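You operate a simulated robot arm through the tools that you are given. There is no shell and no other tool. Be economical: measure what you need, move in short steps, check, and stop when the job is done.

Carry out the task below with a simulated two-armed robot. There is one attempt and no reset: what you move stays moved.

TASK
Press the gold sheet with the grey block onto the grey board's left patch and wax it.
Fine: the yellow button opens the leaf case. The bare sheet goes in the long grey tray; wax with the purple-banded pad from the open tin and put the pad back. The tin stays put; leave the other patch.

It is judged by the outcome, as a careful person would: the job done as asked, and still so three seconds after it is handed in. It fails if anything else is knocked over, pushed out of place, dropped, spilled or broken. Flat cloth is picked up by pressing the open fingertips on it (5 to 10 N) and closing them slowly along it; thin cloth reads only 2 to 8 mm in the jaws.

THE ROBOT
Two 7-joint arms with two-finger parallel grippers on one trunk, on a base that drives. Base frame: it is fixed to the floor where the robot stands at the start and does not move with it; the origin is under the middle of the robot, x ahead of it, y to its left, z up. Units: cm, degrees, N and s.
The left shoulder is at the start at [6, 14.3, 92.6], the right one opposite. With the tool pointing down near the work surface each hand reaches from about 32 to 74 cm from the robot's upright axis, wherever it stands, measured 20 degrees to its own side. Places, roughly: inside of the long grey tray [70, 40, 80]; left patch of the grey board [50, 20, 80]; lid of the black leaf case [70, 10, 90]; right patch of the grey board [50, 10, 80]; tall yellow button [70, 30, 90]; white pad with purple band (6x6x4 cm) [50, -10, 80]. Payload 1.57 kg a hand.
The tool frame of a hand sits at the grasp point between the pads (the TCP): z along the fingers, y along the line on which they close. The tips reach 3 cm beyond it. Largest opening 11 cm; finger width 2.4, thickness 1.2; the body of the gripper, 4.8 by 11.2 cm, starts 7.8 cm behind the TCP.
Orientation is told as [roll, pitch, yaw] about the base's x, y, z axes, in that order, counted from this pose: with the fingers straight down and closing along the base's y, the tool's x points along the base's -x, its y along +y and its z along -z.

THE INTERFACE
- The arms move only by the tool play_rows. It takes "left_deltas", "right_deltas" or both (then of equal length, played together; a hand with none holds still); each is a list of rows, each an object (a shift or turn left out is 0, a gripper value left out holds the last) with "delta_rot": the turn, a rotation vector about the base's x, y, z in units of 8 degrees (1.0 is 8 degrees), a list of three; "translation": the shift along the base's x, y, z in units of 50 mm (1.0 is 50 mm), a list of three; "claw": the closure, from 0 (fully open) to 1 (shut). In form: [{"delta_rot": [rx, ry, rz], "translation": [tx, ty, tz], "claw": claw}, ...]. A call has 1 to 10 rows; each row shifts and turns the commanded pose from where the row before left it. A call with a number of a shift or a turn outside -1 to 1 is refused whole. A row lasts 0.2 s, in which the tool goes at most 5 cm and 8.6 degrees; a call with a longer step from one row to the next is refused whole, and so is a gripper value outside its range. Where a pose cannot be reached the arm comes as near as it can. A force on the tool above 40 N (or 10 N above the force at the start of the call, whichever is more), or a blocked arm, ends the call early, and 0.2 s more pass. The fingers move at their own pace (about 4.5 cm/s each) and stop on an object; they squeeze with about 39 N. The grip force told is the motor's: it shows also when the fingers shut on nothing. Time passes only in rows, and 0.2 s behind the last, so rows that do not move let the fingers close. The reply holds the time, the measured pose of the TCP, the force on the tool along the base axes, the opening and the grip force, in the units named above and with some noise, with the torque about the TCP (base axes, N m) and any sound that the robot's microphone picked up, and new pictures: "views" is both (left out), scene, wrist or none (wrist: the cameras of the hands that moved).
- Cameras (640 x 400 px; columns grow to the right, rows downward): "scene" is now at [4.9, 1.22, 153.66]; the picture's right is [0.17, -0.99, 0.00], its down [-0.75, -0.13, -0.64] and it looks along [0.63, 0.11, -0.77] (base axes); focal length 287 px, centre (320, 200). "left" rides on the left gripper at [7, -1.6, -14.1] in its tool frame; the picture's right is [0.23, 0.97, 0.00], its down [-0.86, 0.20, -0.48] and it looks along [-0.47, 0.11, 0.88] (tool axes); focal length 222 px, centre (320, 200). "right" rides on the right gripper at [7, 1.6, -14.1] in its tool frame; the picture's right is [-0.23, 0.97, 0.00], its down [-0.86, -0.20, -0.48] and it looks along [-0.47, -0.11, 0.88] (tool axes); focal length 222 px, centre (320, 200). There is no depth. A picture from a camera that has moved, and an enlarged one, comes with that camera's place and axes in the base frame and with its lens.
- lift_body(by): slides the trunk up (or, below 0, down) by that many cm; the arms and the scene camera ride with it, the base frame stays. It gives what a move gives, with no picture.
- roll_base(legs): drives the robot by 1 to 6 legs, each [ahead, left, turn to the left] in cm, cm and degrees, along the robot's own axes; the way and the turn of a leg run together, so that a leg with both is an arc; at most 150 cm and 180 degrees a leg. The arms and the cameras ride along, it lands a little off, and it stops where it bumps. It gives what a move gives, and a new picture of the scene camera.
- head_to(pan, tilt): turns the head with the scene camera to pan (to the left, within 86 degrees either way) and tilt (down, from -29 to 69), counted from straight ahead of the robot. It gives what a move gives, and a new picture of the scene camera.
- inspect(camera, box): a new picture of the part [left, top, right, bottom] of that camera's present view, enlarged. It takes no simulated time.
- sign_off(): hands the job in; it is judged then, once.

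Go step by step. Nothing tells you exact positions but the pictures and the camera data: compare them with the known pose of the tool, close in by small moves and look again before you grip or let go. The budget is 120 turns and 260 pictures, counting those below and the enlarged ones. Unless the task says otherwise, let go and move clear before handing in, and close with one line.

The tools are called after "Emit:" as a command line: name --argument value ..., lists and objects as JSON in quotes. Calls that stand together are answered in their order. play_rows: Moves the arms, as the interface text tells. Its arguments: {"type":"object","properties":{"left_deltas":{"type":"array","items":{"type":"object","properties":{"delta_rot":{"type":"array","items":{"type":"number"}},"translation":{"type":"array","items":{"type":"number"}},"claw":{"type":"number"}}}},"right_deltas":{"type":"array","items":{"type":"object","properties":{"delta_rot":{"type":"array","items":{"type":"number"}},"translation":{"type":"array","items":{"type":"number"}},"claw":{"type":"number"}}}},"views":{"type":"string","enum":["both","scene","wrist","none"]}},"required":[]} The other tools are called the same way: lift_body (by) slides the trunk up or down; roll_base (legs) drives the base; head_to (pan, tilt) turns the head that bears the scene camera; inspect (camera, box) takes an enlarged picture of a part of a camera's view; sign_off () hands the job in.

At the start:

```text
clock: 0.0
left_eef_pos: [36.21, 28.57, 112.17]
left_tool_rot: [0.0, 0.0, 0.0]
left_ft_force: [0.5, 0.2, -0.2]
left_ft_torque: [-0.01, -0.03, 0.01]
left_grip_width: 11.0
left_finger_force: 0.2
right_eef_pos: [46.11, -3.26, 109.91]
right_tool_rot: [0.0, -0.1, 0.0]
right_ft_force: [-0.4, -0.5, 0.4]
right_ft_torque: [-0.01, 0.01, 0.0]
right_grip_width: 10.99
right_finger_force: 0.0
trunk travel left (down, up): [-52.5, 6.5]
robot x, y, heading: [0.09, 0.13, -0.0]
head pan, tilt: [9.9, 49.9]
```

scene: 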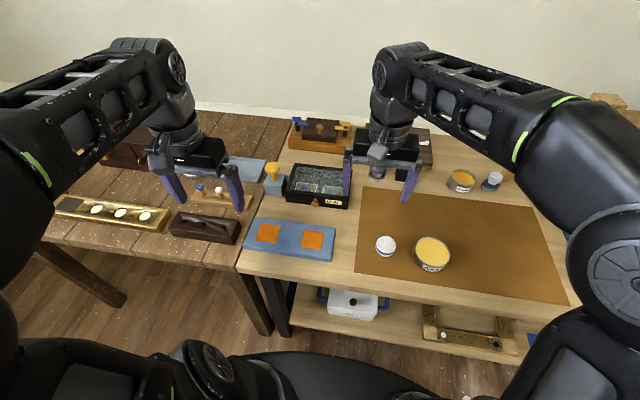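
right: 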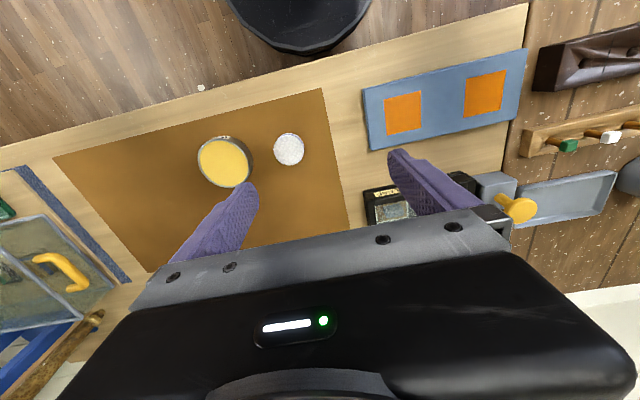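
left: 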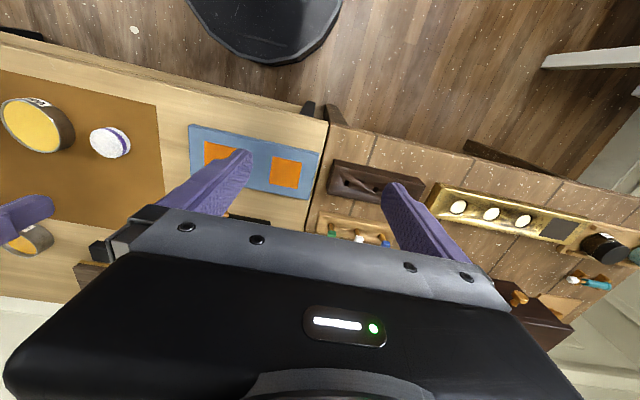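

I see the grey-blue board with two orange patches, the black leaf case with the yellow button to its left, and the tin and pad on the brown mat. I'll enlarge parts of the view to find the case, the sheets and the grey block.

Emit:
inspect --camera "scene" --box '[220, 100, 440, 280]'

Emit:
inspect --camera "scene" --box '[40, 100, 280, 260]'

Emit:
inspect --camera "scene" --box '[340, 120, 580, 300]'

```text
2.22 times, centred on (330, 190) of scene
camera zoom: at [4.9, 1.22, 153.66], right [0.17, -0.99, 0.0], down [-0.75, -0.13, -0.64], along [0.63, 0.11, -0.77], focal length 637 px, centre (298, 222)
```

zoom: 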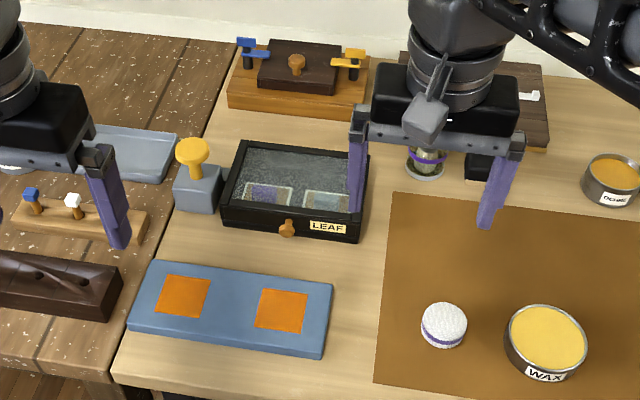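

```text
2.50 times, centred on (160, 180) of scene
camera zoom: at [4.9, 1.22, 153.66], right [0.17, -0.99, 0.0], down [-0.75, -0.13, -0.64], along [0.63, 0.11, -0.77], focal length 716 px, centre (720, 250)
```

zoom: 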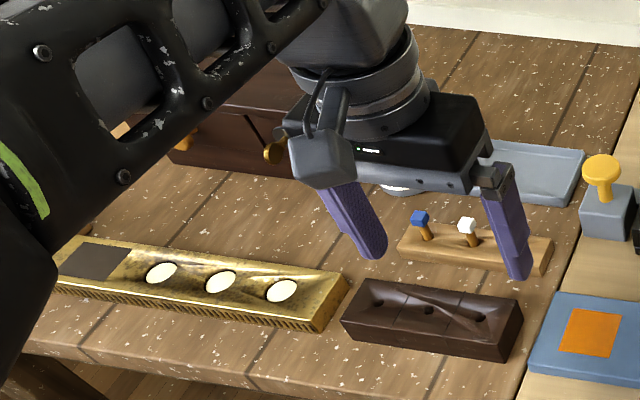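

```text
2.22 times, centred on (460, 210) of scene
camera zoom: at [4.9, 1.22, 153.66], right [0.17, -0.99, 0.0], down [-0.75, -0.13, -0.64], along [0.63, 0.11, -0.77], focal length 637 px, centre (9, 178)
```

zoom: 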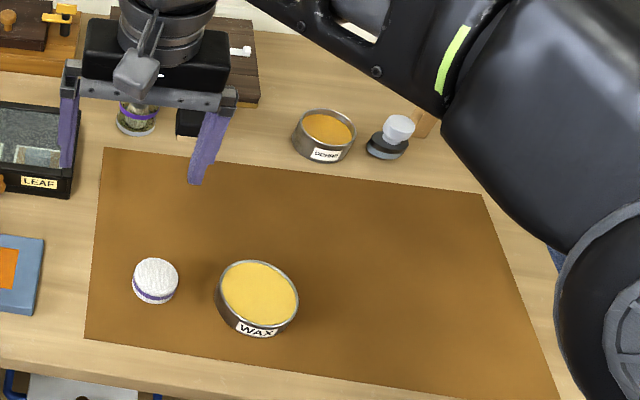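

The grey block isn't plainly visible yet. I'll move both hands outward to clear the view.

Emit:
play_rows --left_deltas '[{"translation": [-0.3, 0.9, 0]}, {"translation": [-0.3, 0.9, 0]}, {"translation": [-0.3, 0.9, 0]}, {"translation": [-0.3, 0.9, 0]}]' --right_deltas '[{"translation": [-0.5, -0.8, 0]}, {"translation": [-0.5, -0.8, 0]}, {"translation": [-0.3, -0.9, 0]}, {"translation": [0, -0.9, 0]}]' --views "scene"

Emit:
inspect --camera "scene" --box '[220, 100, 460, 280]'

```text
clock: 1.0
left_eef_pos: [30.49, 46.92, 112.43]
left_tool_rot: [0.0, -0.1, 0.0]
left_ft_force: [-0.2, 0.6, 0.0]
left_ft_torque: [-0.02, 0.01, -0.04]
left_grip_width: 11.02
left_finger_force: 0.0
right_eef_pos: [39.8, -19.96, 109.82]
right_tool_rot: [0.0, 0.0, 0.1]
right_ft_force: [0.1, 0.8, -0.1]
right_ft_torque: [0.0, -0.02, 0.0]
right_grip_width: 11.01
right_finger_force: 0.0
trunk travel left (down, up): [-52.5, 6.5]
robot x, y, heading: [-0.04, -0.31, 0.1]
head pan, tilt: [9.9, 49.9]
camera scene: at [4.88, 1.35, 153.66], right [0.17, -0.99, 0.0], down [-0.75, -0.13, -0.64], along [0.63, 0.11, -0.77], focal length 287 px, centre (320, 200)
```

scene: 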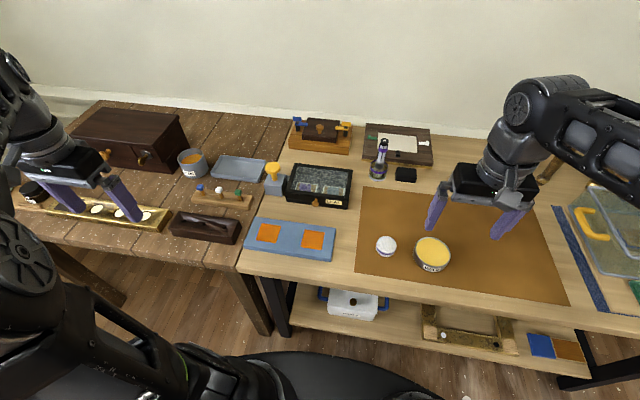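

```text
2.22 times, centred on (340, 190) of scene
camera zoom: at [4.88, 1.35, 153.66], right [0.17, -0.99, 0.0], down [-0.75, -0.13, -0.64], along [0.63, 0.11, -0.77], focal length 637 px, centre (276, 222)
```

zoom: 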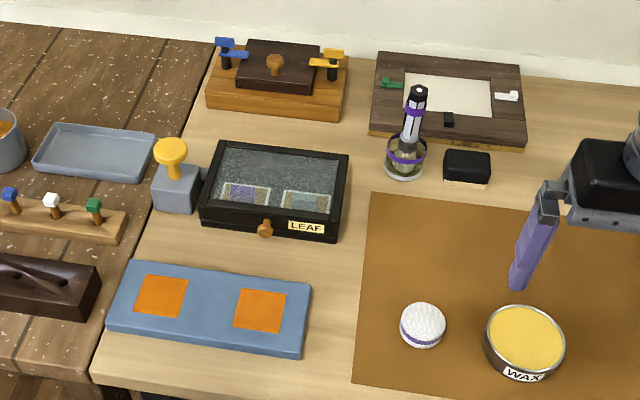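

Inside the case I can see two sheets. One seems to carry a purple block and the other a grey one, so I'll look closer.

Emit:
inspect --camera "scene" --box '[270, 150, 370, 220]'

Emit:
inspect --camera "scene" --box '[360, 215, 460, 285]'

Emit:
inspect --camera "scene" --box '[170, 145, 300, 225]'

```text
5.71 times, centred on (320, 185) of scene
camera zoom: at [4.88, 1.35, 153.66], right [0.17, -0.99, 0.0], down [-0.75, -0.13, -0.64], along [0.63, 0.11, -0.77], focal length 1638 px, centre (320, 286)
```

zoom: 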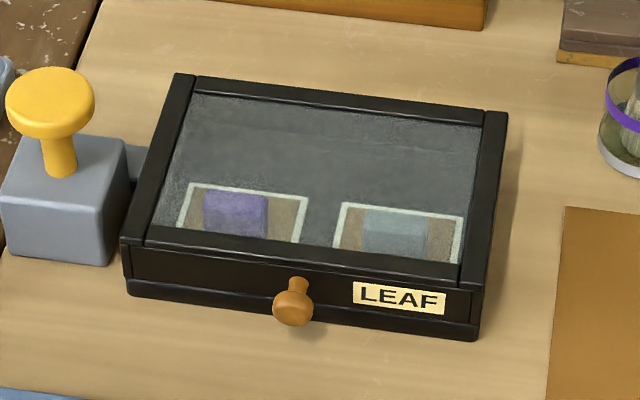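

```text
5.71 times, centred on (410, 250) of scene
camera zoom: at [4.88, 1.35, 153.66], right [0.17, -0.99, 0.0], down [-0.75, -0.13, -0.64], along [0.63, 0.11, -0.77], focal length 1638 px, centre (-194, -86)
```

zoom: 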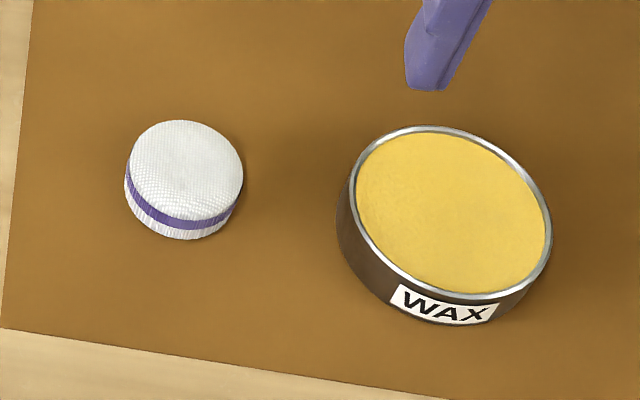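

```text
4.92 times, centred on (235, 185) of scene
camera zoom: at [4.88, 1.35, 153.66], right [0.17, -0.99, 0.0], down [-0.75, -0.13, -0.64], along [0.63, 0.11, -0.77], focal length 1411 px, centre (738, 274)
```

zoom: 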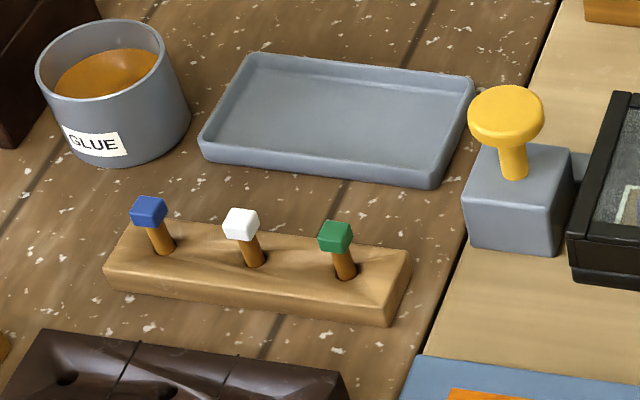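

The gold sheets lie in the case, each with a coloured block on top as its handle. The one I want has the grey block, on the right. I'll move the base a little left and ahead so everything is in reach.

Emit:
roll_base --legs '[[0, 14, 0], [5, 0, 0]]'

```text
clock: 2.9
left_eef_pos: [35.58, 61.1, 112.29]
left_tool_rot: [0.0, 0.1, 0.2]
left_ft_force: [0.5, 0.2, -0.4]
left_ft_torque: [0.01, 0.05, 0.01]
left_grip_width: 10.99
left_finger_force: 0.1
right_eef_pos: [45.13, -5.69, 109.81]
right_tool_rot: [0.0, 0.1, 0.3]
right_ft_force: [-0.3, -0.6, 0.2]
right_ft_torque: [-0.03, 0.05, -0.03]
right_grip_width: 10.99
right_finger_force: 0.2
trunk travel left (down, up): [-52.5, 6.5]
robot x, y, heading: [5.1, 14.52, -0.0]
head pan, tilt: [9.9, 49.9]
camera scene: at [10.19, 15.57, 153.65], right [0.17, -0.98, 0.0], down [-0.75, -0.13, -0.64], along [0.63, 0.11, -0.77], focal length 287 px, centre (320, 200)
```

scene: 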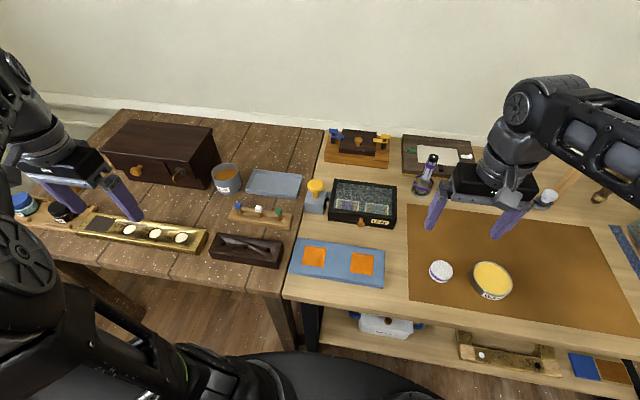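

The base now stands at x 5.1, y 14.5. I'll zoom in from here to fix the positions.

Emit:
inspect --camera "scene" --box '[285, 165, 405, 240]'

Emit:
inspect --camera "scene" --box '[280, 225, 400, 300]'

```text
5.33 times, centred on (345, 202) of scene
camera zoom: at [10.19, 15.57, 153.65], right [0.17, -0.98, 0.0], down [-0.75, -0.13, -0.64], along [0.63, 0.11, -0.77], focal length 1528 px, centre (187, 187)
```

zoom: 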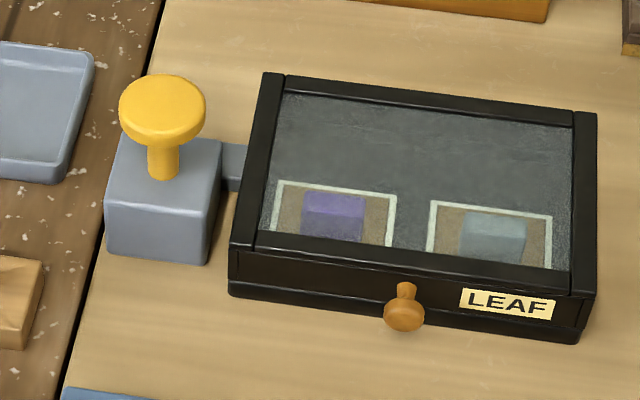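

```text
5.33 times, centred on (340, 262) of scene
camera zoom: at [10.19, 15.57, 153.65], right [0.17, -0.98, 0.0], down [-0.75, -0.13, -0.64], along [0.63, 0.11, -0.77], focal length 1528 px, centre (213, -133)
```

zoom: 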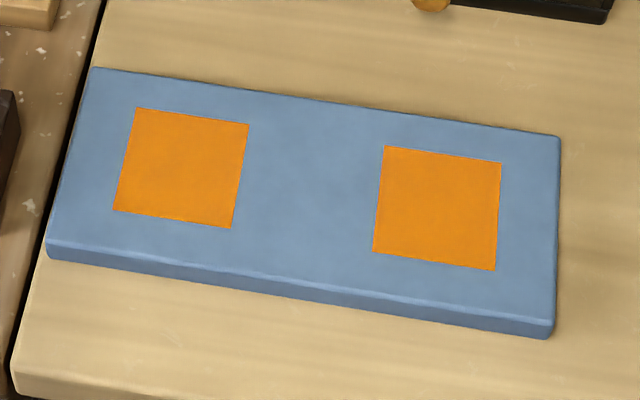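

The button top is near [66.2, 26.7, 92.8], the left patch centre near [48.1, 23.8, 84] and the grey block near [66, 7.7]. I'll close the left hand and bring it above the button.

Emit:
play_rows --left_deltas '[{"translation": [0.612, -0.682, 0], "claw": 1}, {"translation": [0.612, -0.682, 0]}, {"translation": [0.612, -0.682, 0]}, {"translation": [0.612, -0.682, 0]}, {"translation": [0.612, -0.682, 0]}, {"translation": [0.612, -0.682, 0]}, {"translation": [0.612, -0.682, 0]}, {"translation": [0.612, -0.682, 0]}, {"translation": [0.612, -0.682, 0]}, {"translation": [0.612, -0.682, 0]}]' --views "none"

Emit:
play_rows --left_deltas '[{"translation": [0, 0, -0.6]}, {"translation": [0, 0, -0.6]}, {"translation": [0, 0, -0.6]}, {"translation": [0, 0, -0.4]}, {"translation": [0, 0, 0]}]' --views "both"

```text
clock: 5.1
left_eef_pos: [60.74, 30.14, 107.76]
left_tool_rot: [0.0, -0.5, 0.1]
left_ft_force: [-0.5, -0.3, 0.2]
left_ft_torque: [0.0, 0.0, 0.0]
left_grip_width: 0.0
left_finger_force: 21.7
left hand out of reach, approached as far as the arm can: row 3, 5, 6, 7, 8, 9, 10
right_eef_pos: [44.88, -5.84, 109.86]
right_tool_rot: [0.0, 0.0, 0.2]
right_ft_force: [0.6, -0.7, -0.1]
right_ft_torque: [0.01, 0.01, -0.03]
right_grip_width: 11.0
right_finger_force: 0.0
trunk travel left (down, up): [-52.5, 6.5]
robot x, y, heading: [5.39, 14.3, 0.2]
head pan, tilt: [9.9, 49.9]
```

```text
clock: 6.3
left_eef_pos: [60.37, 30.09, 96.73]
left_tool_rot: [0.0, 0.0, 0.1]
left_ft_force: [-0.7, 0.4, 0.2]
left_ft_torque: [0.01, 0.02, -0.01]
left_grip_width: 0.01
left_finger_force: 21.0
right_eef_pos: [44.9, -5.58, 109.8]
right_tool_rot: [0.1, 0.0, 0.2]
right_ft_force: [0.0, -0.7, -0.8]
right_ft_torque: [0.0, 0.03, 0.03]
right_grip_width: 10.99
right_finger_force: 0.0
trunk travel left (down, up): [-52.5, 6.5]
robot x, y, heading: [5.17, 14.19, 0.0]
head pan, tilt: [9.9, 49.9]
camera scene: at [9.96, 15.54, 153.66], right [0.17, -0.98, 0.0], down [-0.75, -0.13, -0.64], along [0.63, 0.11, -0.77], focal length 287 px, centre (320, 200)
camera left: at [53.36, 28.32, 110.81], right [-0.23, 0.97, 0.0], down [0.85, 0.2, 0.48], along [0.47, 0.11, -0.88], focal length 222 px, centre (320, 200)
```

scene: 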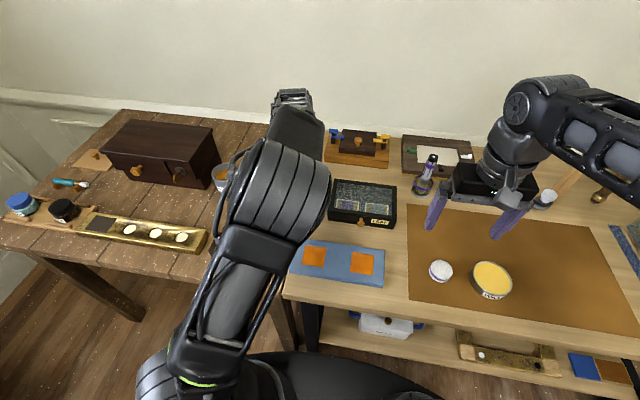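
left: 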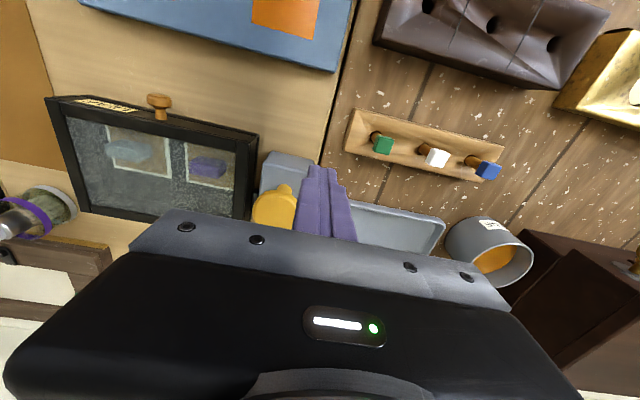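

The hand came down short, at x 60.4, because it was out of reach higher up. I'll shift it over the button, staying just above it.

Emit:
play_rows --left_deltas '[{"translation": [0.3, -0.16, 0.4]}, {"translation": [0.3, -0.16, 0]}, {"translation": [0.3, -0.16, 0]}, {"translation": [0.27, -0.16, 0]}, {"translation": [0, 0, 0]}]' --views "wrist"

```text
clock: 7.5
left_eef_pos: [64.82, 26.47, 98.37]
left_tool_rot: [0.0, -0.2, 0.0]
left_ft_force: [0.6, 0.6, 0.3]
left_ft_torque: [0.0, 0.02, 0.03]
left_grip_width: 0.0
left_finger_force: 21.4
left hand out of reach, approached as far as the arm can: row 4
right_eef_pos: [44.97, -5.57, 109.89]
right_tool_rot: [0.0, -0.2, 0.3]
right_ft_force: [1.0, 0.4, 0.1]
right_ft_torque: [0.01, -0.02, 0.01]
right_grip_width: 11.01
right_finger_force: 0.0
trunk travel left (down, up): [-52.5, 6.5]
robot x, y, heading: [4.97, 14.09, -0.2]
head pan, tilt: [9.9, 49.9]
camera left: at [57.89, 24.84, 112.43], right [-0.23, 0.97, 0.0], down [0.85, 0.2, 0.48], along [0.47, 0.11, -0.88], focal length 222 px, centre (320, 200)
```

left: 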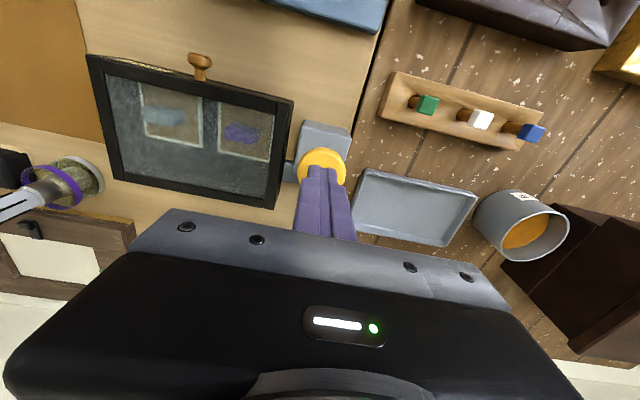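

The tips are just over the button, so I press down in small steps.

Emit:
play_rows --left_deltas '[{"translation": [0.1, 0, -0.3]}, {"translation": [0.1, 0, -0.2]}, {"translation": [0, 0, -0.2]}, {"translation": [0, 0, -0.15]}, {"translation": [0, 0, -0.15]}, {"translation": [0, 0, 0]}]' --views "both"

```text
clock: 8.9
left_eef_pos: [65.27, 26.3, 93.24]
left_tool_rot: [0.0, -0.3, 0.1]
left_ft_force: [0.8, -0.1, 5.6]
left_ft_torque: [-0.02, 0.07, 0.0]
left_grip_width: 0.0
left_finger_force: 21.7
left hand out of reach, approached as far as the arm can: row 1, 2
right_eef_pos: [45.0, -5.64, 109.87]
right_tool_rot: [0.1, 0.0, 0.2]
right_ft_force: [-0.1, 0.6, 0.3]
right_ft_torque: [0.03, 0.0, -0.02]
right_grip_width: 11.0
right_finger_force: 0.1
trunk travel left (down, up): [-52.5, 6.5]
robot x, y, heading: [4.8, 14.36, 0.0]
head pan, tilt: [9.9, 49.9]
heard: click
camera scene: at [9.93, 15.53, 153.66], right [0.17, -0.98, 0.0], down [-0.75, -0.13, -0.64], along [0.63, 0.11, -0.77], focal length 287 px, centre (320, 200)
camera left: at [58.19, 24.56, 107.41], right [-0.23, 0.97, 0.0], down [0.85, 0.2, 0.48], along [0.47, 0.11, -0.88], focal length 222 px, centre (320, 200)
```

scene: 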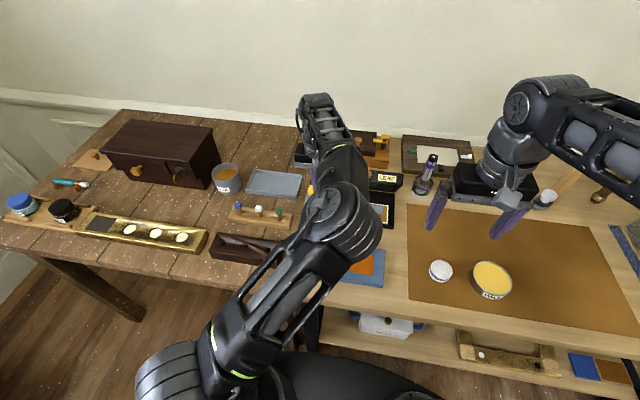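
left: 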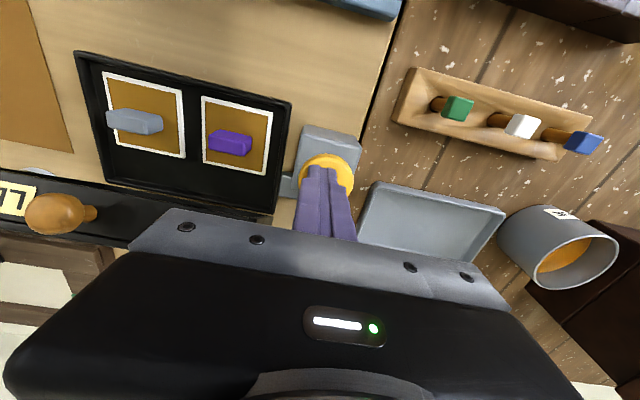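

It clicked and the lid opened. I'll lift off the button and see whether the lid stays up.

Emit:
play_rows --left_deltas '[{"translation": [0, 0, 0.5]}, {"translation": [0, 0, 0.5]}, {"translation": [-0.1, 0, 0.3]}, {"translation": [-0.3, 0, 0]}, {"translation": [-0.5, 0, 0]}, {"translation": [-0.5, 0, 0]}]' --views "wrist"

```text
clock: 10.3
left_eef_pos: [58.42, 26.18, 99.8]
left_tool_rot: [0.0, 0.0, 0.2]
left_ft_force: [-0.3, -0.6, -0.4]
left_ft_torque: [0.0, -0.01, 0.01]
left_grip_width: 0.01
left_finger_force: 21.1
right_eef_pos: [44.92, -5.71, 109.9]
right_tool_rot: [0.0, -0.1, 0.2]
right_ft_force: [0.3, -0.5, 0.1]
right_ft_torque: [0.02, -0.02, -0.01]
right_grip_width: 11.0
right_finger_force: 0.1
trunk travel left (down, up): [-52.5, 6.5]
robot x, y, heading: [4.67, 14.67, 0.2]
head pan, tilt: [9.9, 49.9]
camera left: at [51.39, 24.56, 113.98], right [-0.23, 0.97, 0.0], down [0.85, 0.2, 0.48], along [0.47, 0.11, -0.88], focal length 222 px, centre (320, 200)
```

left: 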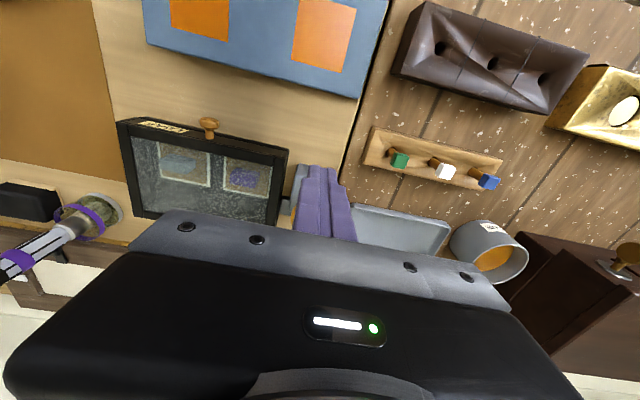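

The lid shuts again once the button is let go, so the left hand must hold the button while the right takes the sheet. I'll raise the trunk for better reach at height, then press again.

Emit:
lift_body --by 5

Emit:
play_rows --right_deltas '[{"translation": [0.4, 0.5, 0], "claw": 0.4}, {"translation": [0.4, 0.5, -0.5]}, {"translation": [0.4, 0.6, -0.5]}, {"translation": [0.4, 0.6, -0.5]}, {"translation": [0, 0, 0]}]' --views "both"

```text
clock: 11.2
left_eef_pos: [58.43, 26.15, 104.77]
left_tool_rot: [0.1, 0.0, 0.2]
left_ft_force: [-0.2, -0.3, -0.5]
left_ft_torque: [0.01, -0.01, -0.02]
left_grip_width: 0.0
left_finger_force: 21.7
right_eef_pos: [44.89, -5.62, 114.87]
right_tool_rot: [-0.1, 0.0, 0.2]
right_ft_force: [0.2, -0.2, 0.0]
right_ft_torque: [0.01, 0.03, -0.02]
right_grip_width: 11.01
right_finger_force: 0.0
trunk travel left (down, up): [-57.5, 1.5]
robot x, y, heading: [4.76, 14.33, 0.3]
head pan, tilt: [9.9, 49.9]
```

```text
clock: 12.4
left_eef_pos: [58.5, 26.19, 104.84]
left_tool_rot: [0.0, -0.1, 0.2]
left_ft_force: [0.4, 1.0, 1.0]
left_ft_torque: [-0.01, -0.01, -0.03]
left_grip_width: 0.02
left_finger_force: 21.8
right_eef_pos: [52.83, 5.31, 107.16]
right_tool_rot: [0.0, -0.1, 0.2]
right_ft_force: [0.4, 0.7, 0.2]
right_ft_torque: [0.01, 0.0, -0.02]
right_grip_width: 6.61
right_finger_force: 0.0
trunk travel left (down, up): [-57.5, 1.5]
robot x, y, heading: [4.66, 13.97, -0.2]
head pan, tilt: [9.9, 49.9]
camera scene: at [9.9, 15.51, 158.66], right [0.17, -0.98, 0.0], down [-0.75, -0.13, -0.64], along [0.63, 0.11, -0.77], focal length 287 px, centre (320, 200)
camera right: at [45.82, 6.94, 121.48], right [0.22, 0.97, 0.0], down [0.86, -0.2, 0.48], along [0.47, -0.11, -0.88], focal length 222 px, centre (320, 200)
```

scene: 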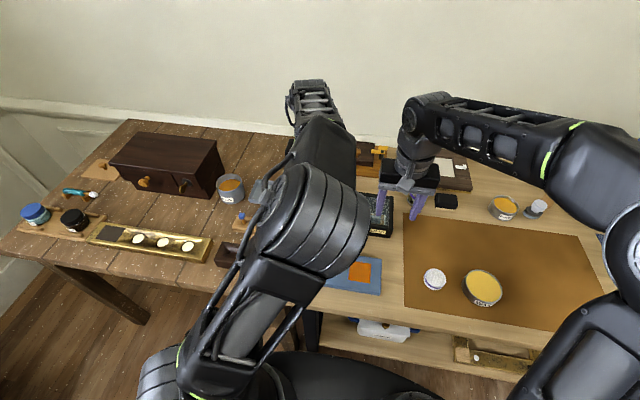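
right: 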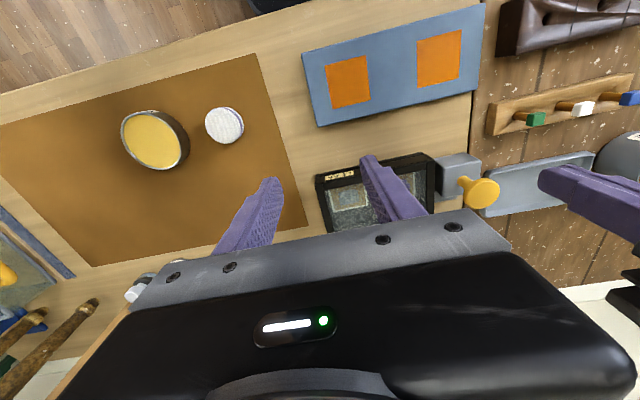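

The right hand waits at [52.8, 5.3, 107], clear of the lid's swing. Now the left hand presses the button again and holds it.

Emit:
play_rows --left_deltas '[{"translation": [0.5, 0.03, -0.2]}, {"translation": [0.5, 0.03, -0.4]}, {"translation": [0.45, 0.02, -0.5]}, {"translation": [0.05, 0, -0.3]}, {"translation": [0, 0, 0]}]' --views "wrist"

```text
clock: 13.6
left_eef_pos: [65.27, 26.35, 97.81]
left_tool_rot: [0.0, -0.2, 0.1]
left_ft_force: [0.4, -0.5, 0.7]
left_ft_torque: [0.02, 0.0, 0.0]
left_grip_width: 0.0
left_finger_force: 21.2
left hand out of reach, approached as far as the arm can: row 3, 4
right_eef_pos: [52.77, 5.34, 107.25]
right_tool_rot: [0.0, -0.1, 0.1]
right_ft_force: [0.2, -0.6, 1.4]
right_ft_torque: [-0.01, -0.01, 0.04]
right_grip_width: 6.62
right_finger_force: 0.1
trunk travel left (down, up): [-57.5, 1.5]
robot x, y, heading: [5.17, 14.03, 0.2]
head pan, tilt: [9.9, 49.9]
camera left: at [58.2, 24.67, 111.86], right [-0.23, 0.97, 0.0], down [0.85, 0.2, 0.48], along [0.47, 0.11, -0.88], focal length 222 px, centre (320, 200)
```

left: 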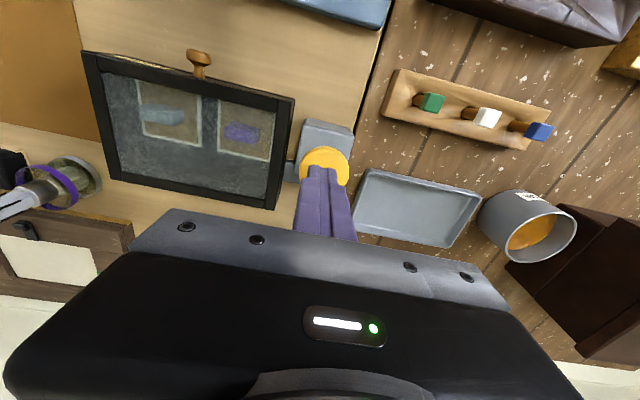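

The tips are above the button again, so I press and hold.

Emit:
play_rows --left_deltas '[{"translation": [0.05, 0, -0.3]}, {"translation": [0, 0, -0.3]}, {"translation": [0, 0, -0.2]}, {"translation": [0, 0, -0.18]}, {"translation": [0, 0, 0]}]' --views "both"

Emit:
inspect --camera "right" --box '[240, 100, 480, 250]'

```text
clock: 14.8
left_eef_pos: [64.74, 26.04, 92.77]
left_tool_rot: [0.0, -0.1, 0.1]
left_ft_force: [2.4, -0.1, 4.5]
left_ft_torque: [-0.02, 0.01, -0.01]
left_grip_width: 0.0
left_finger_force: 20.9
left hand out of reach, approached as far as the arm can: row 1
right_eef_pos: [52.84, 5.27, 107.19]
right_tool_rot: [0.1, 0.0, 0.2]
right_ft_force: [0.1, -0.6, -0.7]
right_ft_torque: [-0.03, -0.04, -0.02]
right_grip_width: 6.58
right_finger_force: 0.1
trunk travel left (down, up): [-57.5, 1.5]
robot x, y, heading: [5.05, 14.16, 0.2]
head pan, tilt: [9.9, 49.9]
heard: click
camera scene: at [9.95, 15.54, 158.66], right [0.17, -0.98, 0.0], down [-0.75, -0.13, -0.64], along [0.63, 0.11, -0.77], focal length 287 px, centre (320, 200)
camera left: at [57.77, 24.4, 107.03], right [-0.23, 0.97, 0.0], down [0.85, 0.2, 0.48], along [0.47, 0.11, -0.88], focal length 222 px, centre (320, 200)
```

scene: 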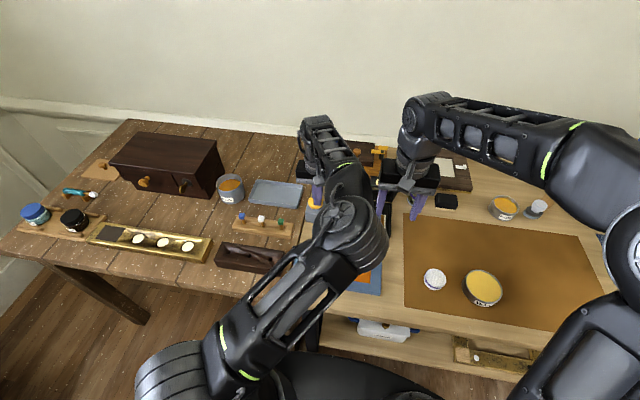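
left: 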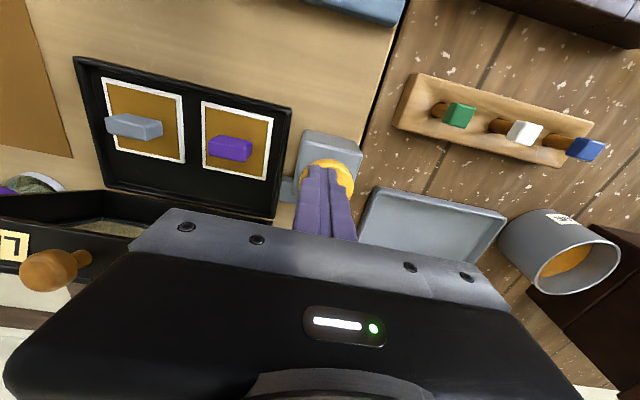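

```text
2.67 times, centred on (360, 175) of right
camera zoom: at [45.84, 6.93, 121.49], right [0.22, 0.97, 0.0], down [0.86, -0.2, 0.48], along [0.47, -0.11, -0.88], focal length 592 px, centre (213, 267)
```

zoom: 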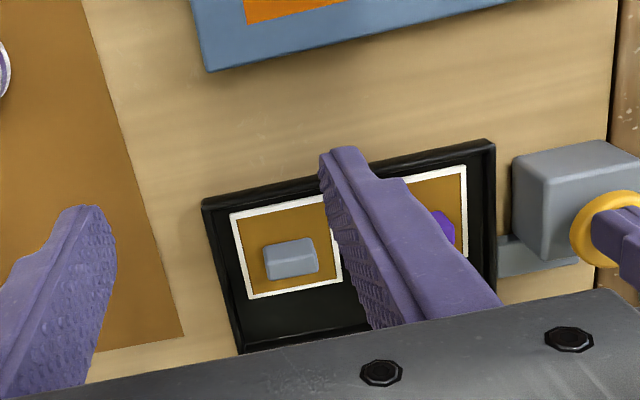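

The lid is open and held. The grey block sits near [65.9, 7.8, 84.5], about 3.5 cm wide along y. I'll narrow the right hand and bring it above the block.

Emit:
play_rows --right_deltas '[{"translation": [0.44, 0.083, -0.5], "claw": 0.52}, {"translation": [0.44, 0.083, -0.5]}, {"translation": [0.44, 0.083, -0.5]}, {"translation": [0.44, 0.083, -0.5]}, {"translation": [0.44, 0.083, -0.5]}, {"translation": [0.42, 0.083, -0.5]}, {"translation": [0, 0, 0]}]' --views "both"

Emit:
inspect --camera "right" --box '[200, 80, 480, 255]'

```text
clock: 16.4
left_eef_pos: [64.74, 25.99, 92.94]
left_tool_rot: [0.0, -0.2, 0.2]
left_ft_force: [0.1, -0.2, 4.3]
left_ft_torque: [-0.03, 0.06, 0.02]
left_grip_width: 0.0
left_finger_force: 20.9
right_eef_pos: [65.99, 7.79, 92.48]
right_tool_rot: [0.1, 0.0, 0.2]
right_ft_force: [1.0, -0.2, 0.3]
right_ft_torque: [0.0, 0.03, -0.03]
right_grip_width: 5.29
right_finger_force: 0.1
trunk travel left (down, up): [-57.5, 1.5]
robot x, y, heading: [5.0, 14.17, 0.1]
head pan, tilt: [9.9, 49.9]
camera scene: at [9.92, 15.54, 158.67], right [0.17, -0.98, 0.0], down [-0.75, -0.13, -0.64], along [0.63, 0.11, -0.77], focal length 287 px, centre (320, 200)
camera right: at [59.14, 9.36, 106.81], right [0.22, 0.97, 0.0], down [0.86, -0.2, 0.48], along [0.47, -0.11, -0.88], focal length 222 px, centre (320, 200)
```

scene: 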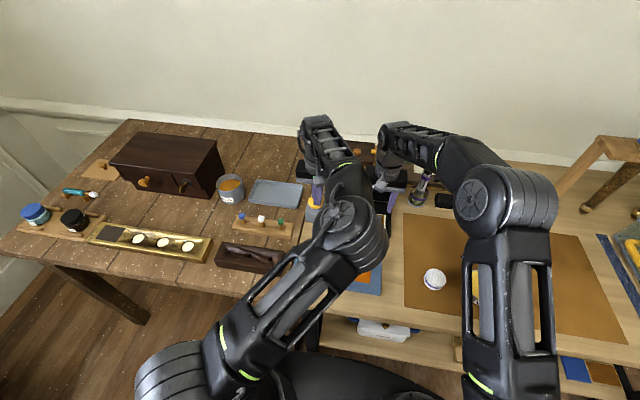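
right: 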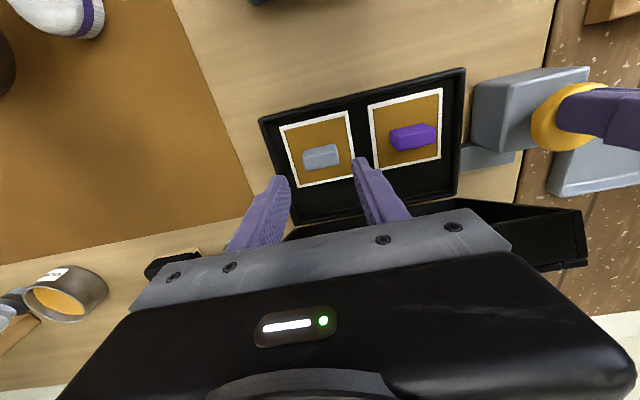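

```text
2.29 times, centred on (340, 168) of right
camera zoom: at [59.14, 9.36, 106.81], right [0.22, 0.97, 0.0], down [0.86, -0.2, 0.48], along [0.47, -0.11, -0.88], focal length 508 px, centre (274, 274)
```

zoom: 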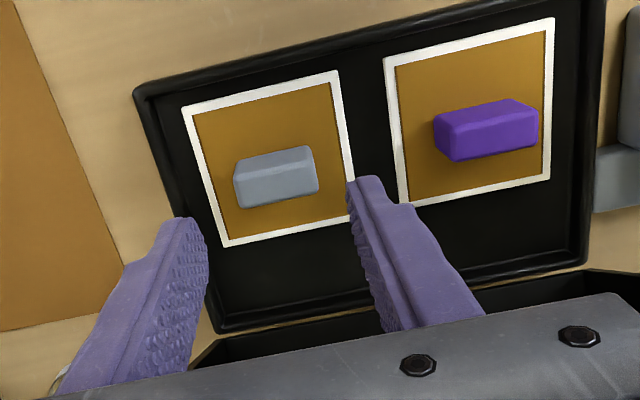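

The fingers straddle the block. I go down slowly to just above the sheet.

Emit:
play_rows --right_deltas '[{"translation": [0.03, 0, -0.3]}, {"translation": [0, 0, -0.3]}, {"translation": [0, 0, -0.25]}, {"translation": [0, 0, -0.15]}, {"translation": [0, 0, 0]}]' --views "wrist"

Emit:
inspect --camera "right" --box '[200, 80, 480, 255]'

```text
clock: 17.4
left_eef_pos: [64.64, 25.92, 92.98]
left_tool_rot: [0.1, -0.2, 0.1]
left_ft_force: [-0.3, 0.4, -0.1]
left_ft_torque: [-0.01, 0.05, 0.01]
left_grip_width: 0.01
left_finger_force: 21.4
right_eef_pos: [66.57, 7.9, 88.54]
right_tool_rot: [0.3, -1.1, 0.0]
right_ft_force: [-6.7, -3.3, 26.7]
right_ft_torque: [0.15, -1.72, -0.19]
right_grip_width: 5.29
right_finger_force: 0.1
trunk travel left (down, up): [-57.5, 1.5]
robot x, y, heading: [4.78, 14.09, 0.1]
head pan, tilt: [9.9, 49.9]
stopped in row 5 (right hand): the force on the tool passed its limit (the readings are from after the stop); the commanded pose is now the measured one
camera right: at [59.44, 9.54, 102.64], right [0.23, 0.97, 0.01], down [0.85, -0.2, 0.49], along [0.48, -0.1, -0.87], focal length 222 px, centre (320, 200)
```

right: 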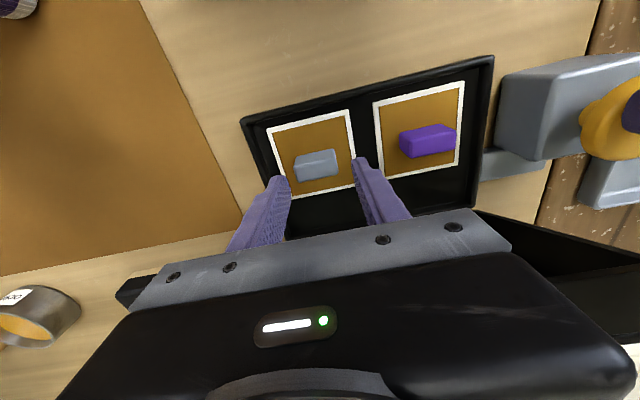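

```text
2.29 times, centred on (340, 168) of right
camera zoom: at [59.44, 9.54, 102.64], right [0.23, 0.97, 0.01], down [0.85, -0.2, 0.49], along [0.48, -0.1, -0.87], focal length 508 px, centre (274, 274)
```

zoom: 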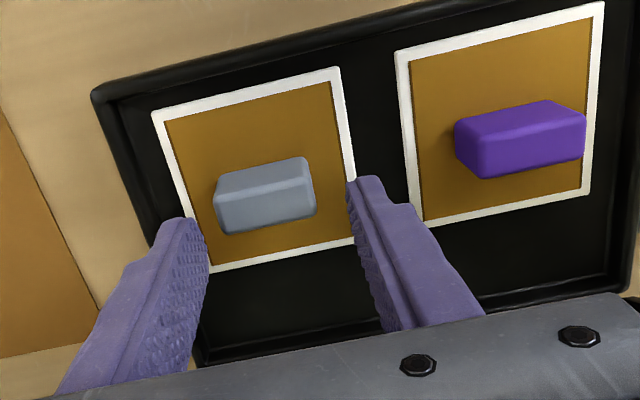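

It hit something about 4 cm ahead and well above the tips, so the gripper body or wrist caught the standing lid. I'll back up and tilt the right hand about 24°, leaning its top toward me, then come in under the lid. I'll also keep the button pressed.

Emit:
play_rows --right_deltas '[{"translation": [-0.1, 0, 0.4]}, {"translation": [-0.2, 0, 0.4]}, {"translation": [0, 0, 0], "delta_rot": [0, -1, 0]}, {"translation": [0, 0, 0], "delta_rot": [0, -1, 0]}, {"translation": [0, 0, 0], "delta_rot": [0, -1, 0]}, {"translation": [0, 0, 0]}]' --left_deltas '[{"translation": [0, 0, -0.03]}, {"translation": [0, 0, 0]}, {"translation": [0, 0, 0]}, {"translation": [0, 0, 0]}, {"translation": [0, 0, 0]}, {"translation": [0, 0, 0]}]' --views "both"

Emit:
inspect --camera "right" --box '[200, 80, 480, 255]'

```text
clock: 18.9
left_eef_pos: [64.69, 26.02, 92.72]
left_tool_rot: [0.0, -0.1, 0.2]
left_ft_force: [1.6, -1.2, 4.5]
left_ft_torque: [-0.05, -0.01, -0.04]
left_grip_width: 0.0
left_finger_force: 20.9
right_eef_pos: [65.01, 7.8, 92.14]
right_tool_rot: [0.2, -24.6, 0.1]
right_ft_force: [0.1, 0.6, 0.5]
right_ft_torque: [-0.02, -0.02, 0.01]
right_grip_width: 5.25
right_finger_force: 0.1
trunk travel left (down, up): [-57.5, 1.5]
robot x, y, heading: [5.44, 14.32, -0.1]
head pan, tilt: [9.9, 49.9]
camera scene: at [9.92, 15.51, 158.66], right [0.17, -0.98, 0.0], down [-0.75, -0.13, -0.64], along [0.63, 0.11, -0.77], focal length 287 px, centre (320, 200)
camera right: at [52.78, 9.56, 102.09], right [0.2, 0.97, 0.1], down [0.58, -0.2, 0.79], along [0.79, -0.1, -0.6], focal length 222 px, centre (320, 200)
camera left: at [57.64, 24.37, 106.82], right [-0.23, 0.97, 0.0], down [0.85, 0.2, 0.48], along [0.47, 0.11, -0.88], focal length 222 px, centre (320, 200)
```

scene: 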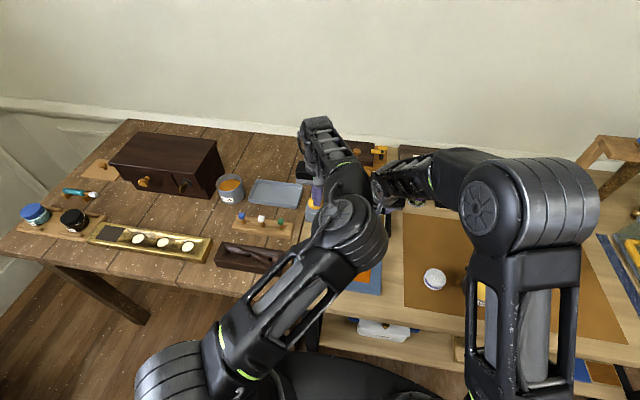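
right: 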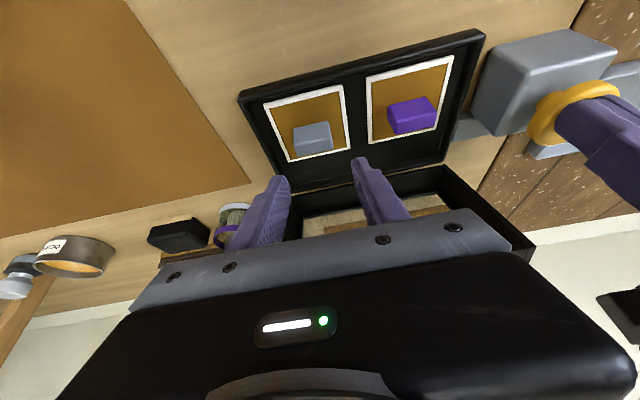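
left: 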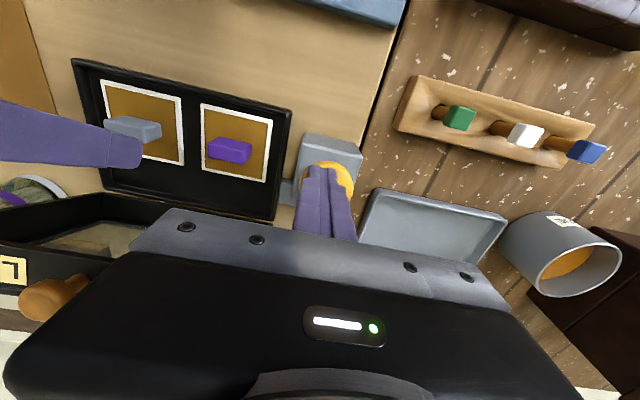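

```text
2.29 times, centred on (340, 168) of right
camera zoom: at [52.78, 9.56, 102.09], right [0.2, 0.97, 0.1], down [0.58, -0.2, 0.79], along [0.79, -0.1, -0.6], focal length 508 px, centre (274, 274)
```

zoom: 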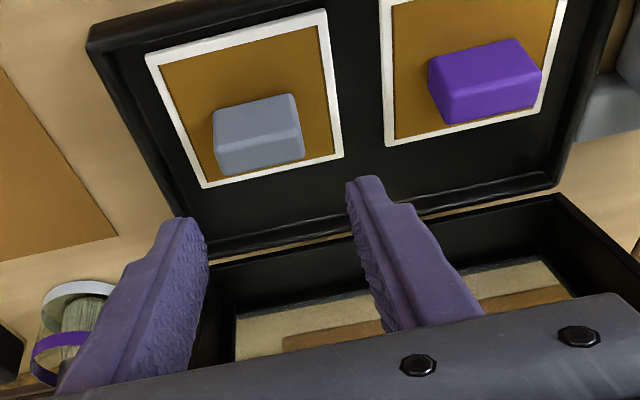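

The block is still near [66.1, 7.9] and the tilted fingers line up with it. I descend slowly.

Emit:
play_rows --right_deltas '[{"translation": [0, 0.02, -0.3]}, {"translation": [0, 0, -0.25]}, {"translation": [0, 0, -0.2]}, {"translation": [0, 0, -0.15]}, {"translation": [0, 0, 0]}]' --left_deltas '[{"translation": [0, 0, 0]}, {"translation": [0, 0, 0]}, {"translation": [0, 0, 0]}, {"translation": [0, 0, 0]}, {"translation": [0, 0, 0]}]' --views "wrist"

Emit:
inspect --camera "right" --box '[200, 80, 480, 255]'

Emit:
inspect --camera "left" --box '[0, 40, 320, 240]'

```text
clock: 20.1
left_eef_pos: [64.53, 25.94, 92.74]
left_tool_rot: [0.0, -0.1, 0.1]
left_ft_force: [0.9, -0.9, 4.2]
left_ft_torque: [-0.04, -0.02, 0.01]
left_grip_width: 0.02
left_finger_force: 21.1
right_eef_pos: [64.86, 8.08, 87.47]
right_tool_rot: [0.1, -24.6, 0.1]
right_ft_force: [-0.3, 1.4, 0.5]
right_ft_torque: [0.0, 0.0, -0.02]
right_grip_width: 5.27
right_finger_force: 0.1
trunk travel left (down, up): [-57.5, 1.5]
robot x, y, heading: [4.89, 14.33, -0.0]
head pan, tilt: [9.9, 49.9]
camera right: at [52.69, 9.7, 97.61], right [0.2, 0.97, 0.1], down [0.58, -0.2, 0.79], along [0.79, -0.1, -0.61], focal length 222 px, centre (320, 200)
camera left: at [57.63, 24.38, 106.83], right [-0.23, 0.97, 0.0], down [0.85, 0.2, 0.48], along [0.47, 0.11, -0.88], focal length 222 px, centre (320, 200)
```

right: 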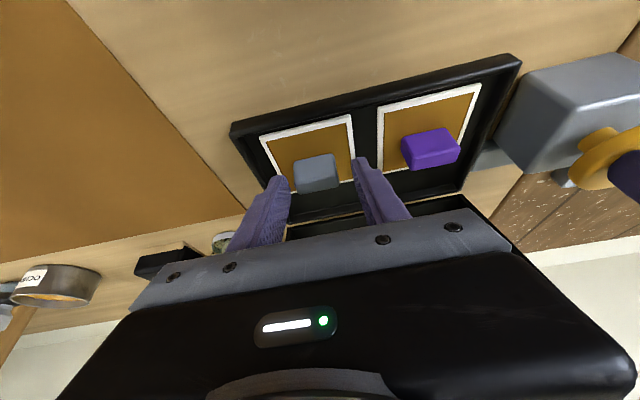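
left: 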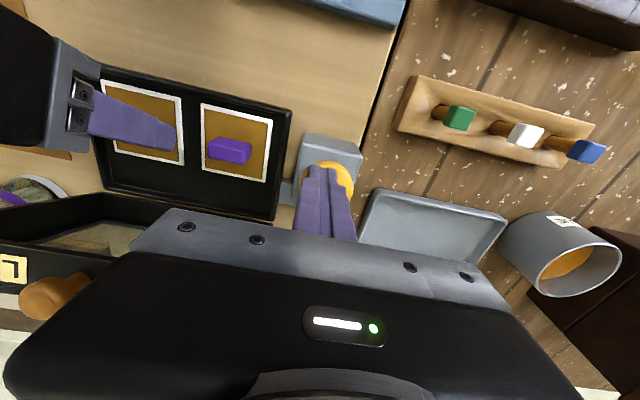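

```text
2.29 times, centred on (340, 168) of right
camera zoom: at [52.69, 9.7, 97.61], right [0.2, 0.97, 0.1], down [0.58, -0.2, 0.79], along [0.79, -0.1, -0.61], focal length 508 px, centre (274, 274)
```

zoom: 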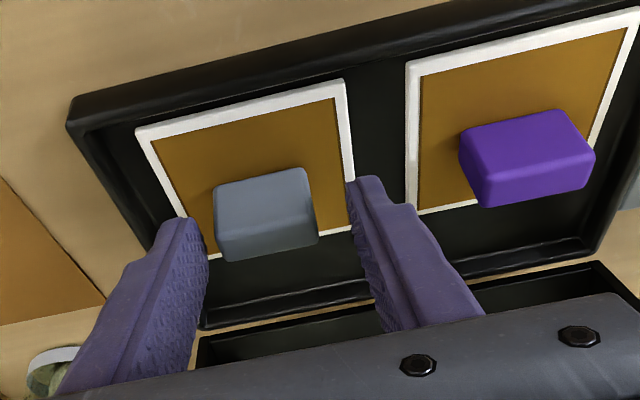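

```text
2.00 times, centred on (160, 140) of left
camera zoom: at [57.63, 24.38, 106.83], right [-0.23, 0.97, 0.0], down [0.85, 0.2, 0.48], along [0.47, 0.11, -0.88], focal length 444 px, centre (640, 320)
```

zoom: 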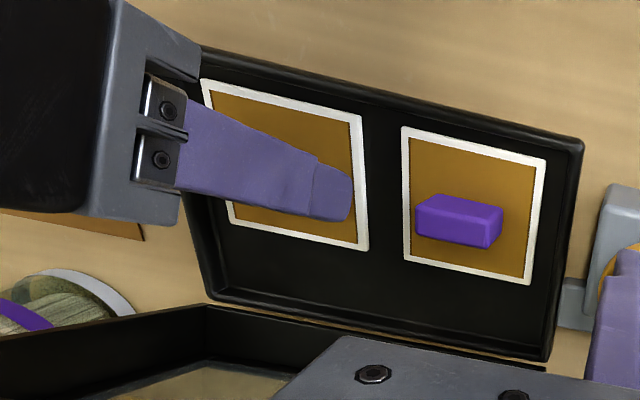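

The block spans about x 65.0–66.8 and z 83.3–86, and the tips straddle it. I lower 0.5 cm and close.

Emit:
play_rows --right_deltas '[{"translation": [0, 0, -0.1]}, {"translation": [0, 0, 0], "claw": 0.62}, {"translation": [0, 0, 0], "claw": 0.7}, {"translation": [0, 0, 0], "claw": 1}, {"translation": [0, 0, 0]}, {"translation": [0, 0, 0]}]' --views "wrist"

Emit:
inspect --camera "right" --box '[200, 80, 480, 255]'

```text
clock: 21.4
left_eef_pos: [64.57, 26.05, 92.8]
left_tool_rot: [0.0, -0.1, 0.2]
left_ft_force: [1.6, 0.4, 4.8]
left_ft_torque: [0.0, -0.02, 0.03]
left_grip_width: 0.0
left_finger_force: 21.1
right_eef_pos: [64.83, 8.0, 87.08]
right_tool_rot: [0.3, -24.6, 0.1]
right_ft_force: [0.2, -0.8, 1.5]
right_ft_torque: [-0.07, -0.07, 0.06]
right_grip_width: 3.43
right_finger_force: 38.9
trunk travel left (down, up): [-57.5, 1.5]
robot x, y, heading: [4.98, 14.26, 0.1]
head pan, tilt: [9.9, 49.9]
camera right: at [52.68, 9.69, 97.14], right [0.2, 0.97, 0.1], down [0.58, -0.2, 0.79], along [0.79, -0.1, -0.6], focal length 222 px, centre (320, 200)
```

right: 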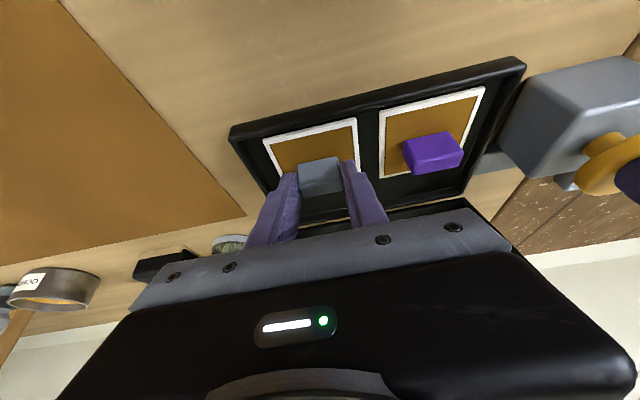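

```text
2.29 times, centred on (340, 168) of right
camera zoom: at [52.68, 9.69, 97.14], right [0.2, 0.97, 0.1], down [0.58, -0.2, 0.79], along [0.79, -0.1, -0.6], focal length 508 px, centre (274, 274)
```

zoom: 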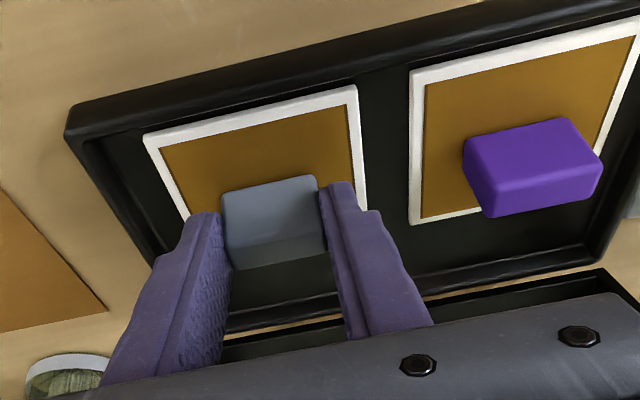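

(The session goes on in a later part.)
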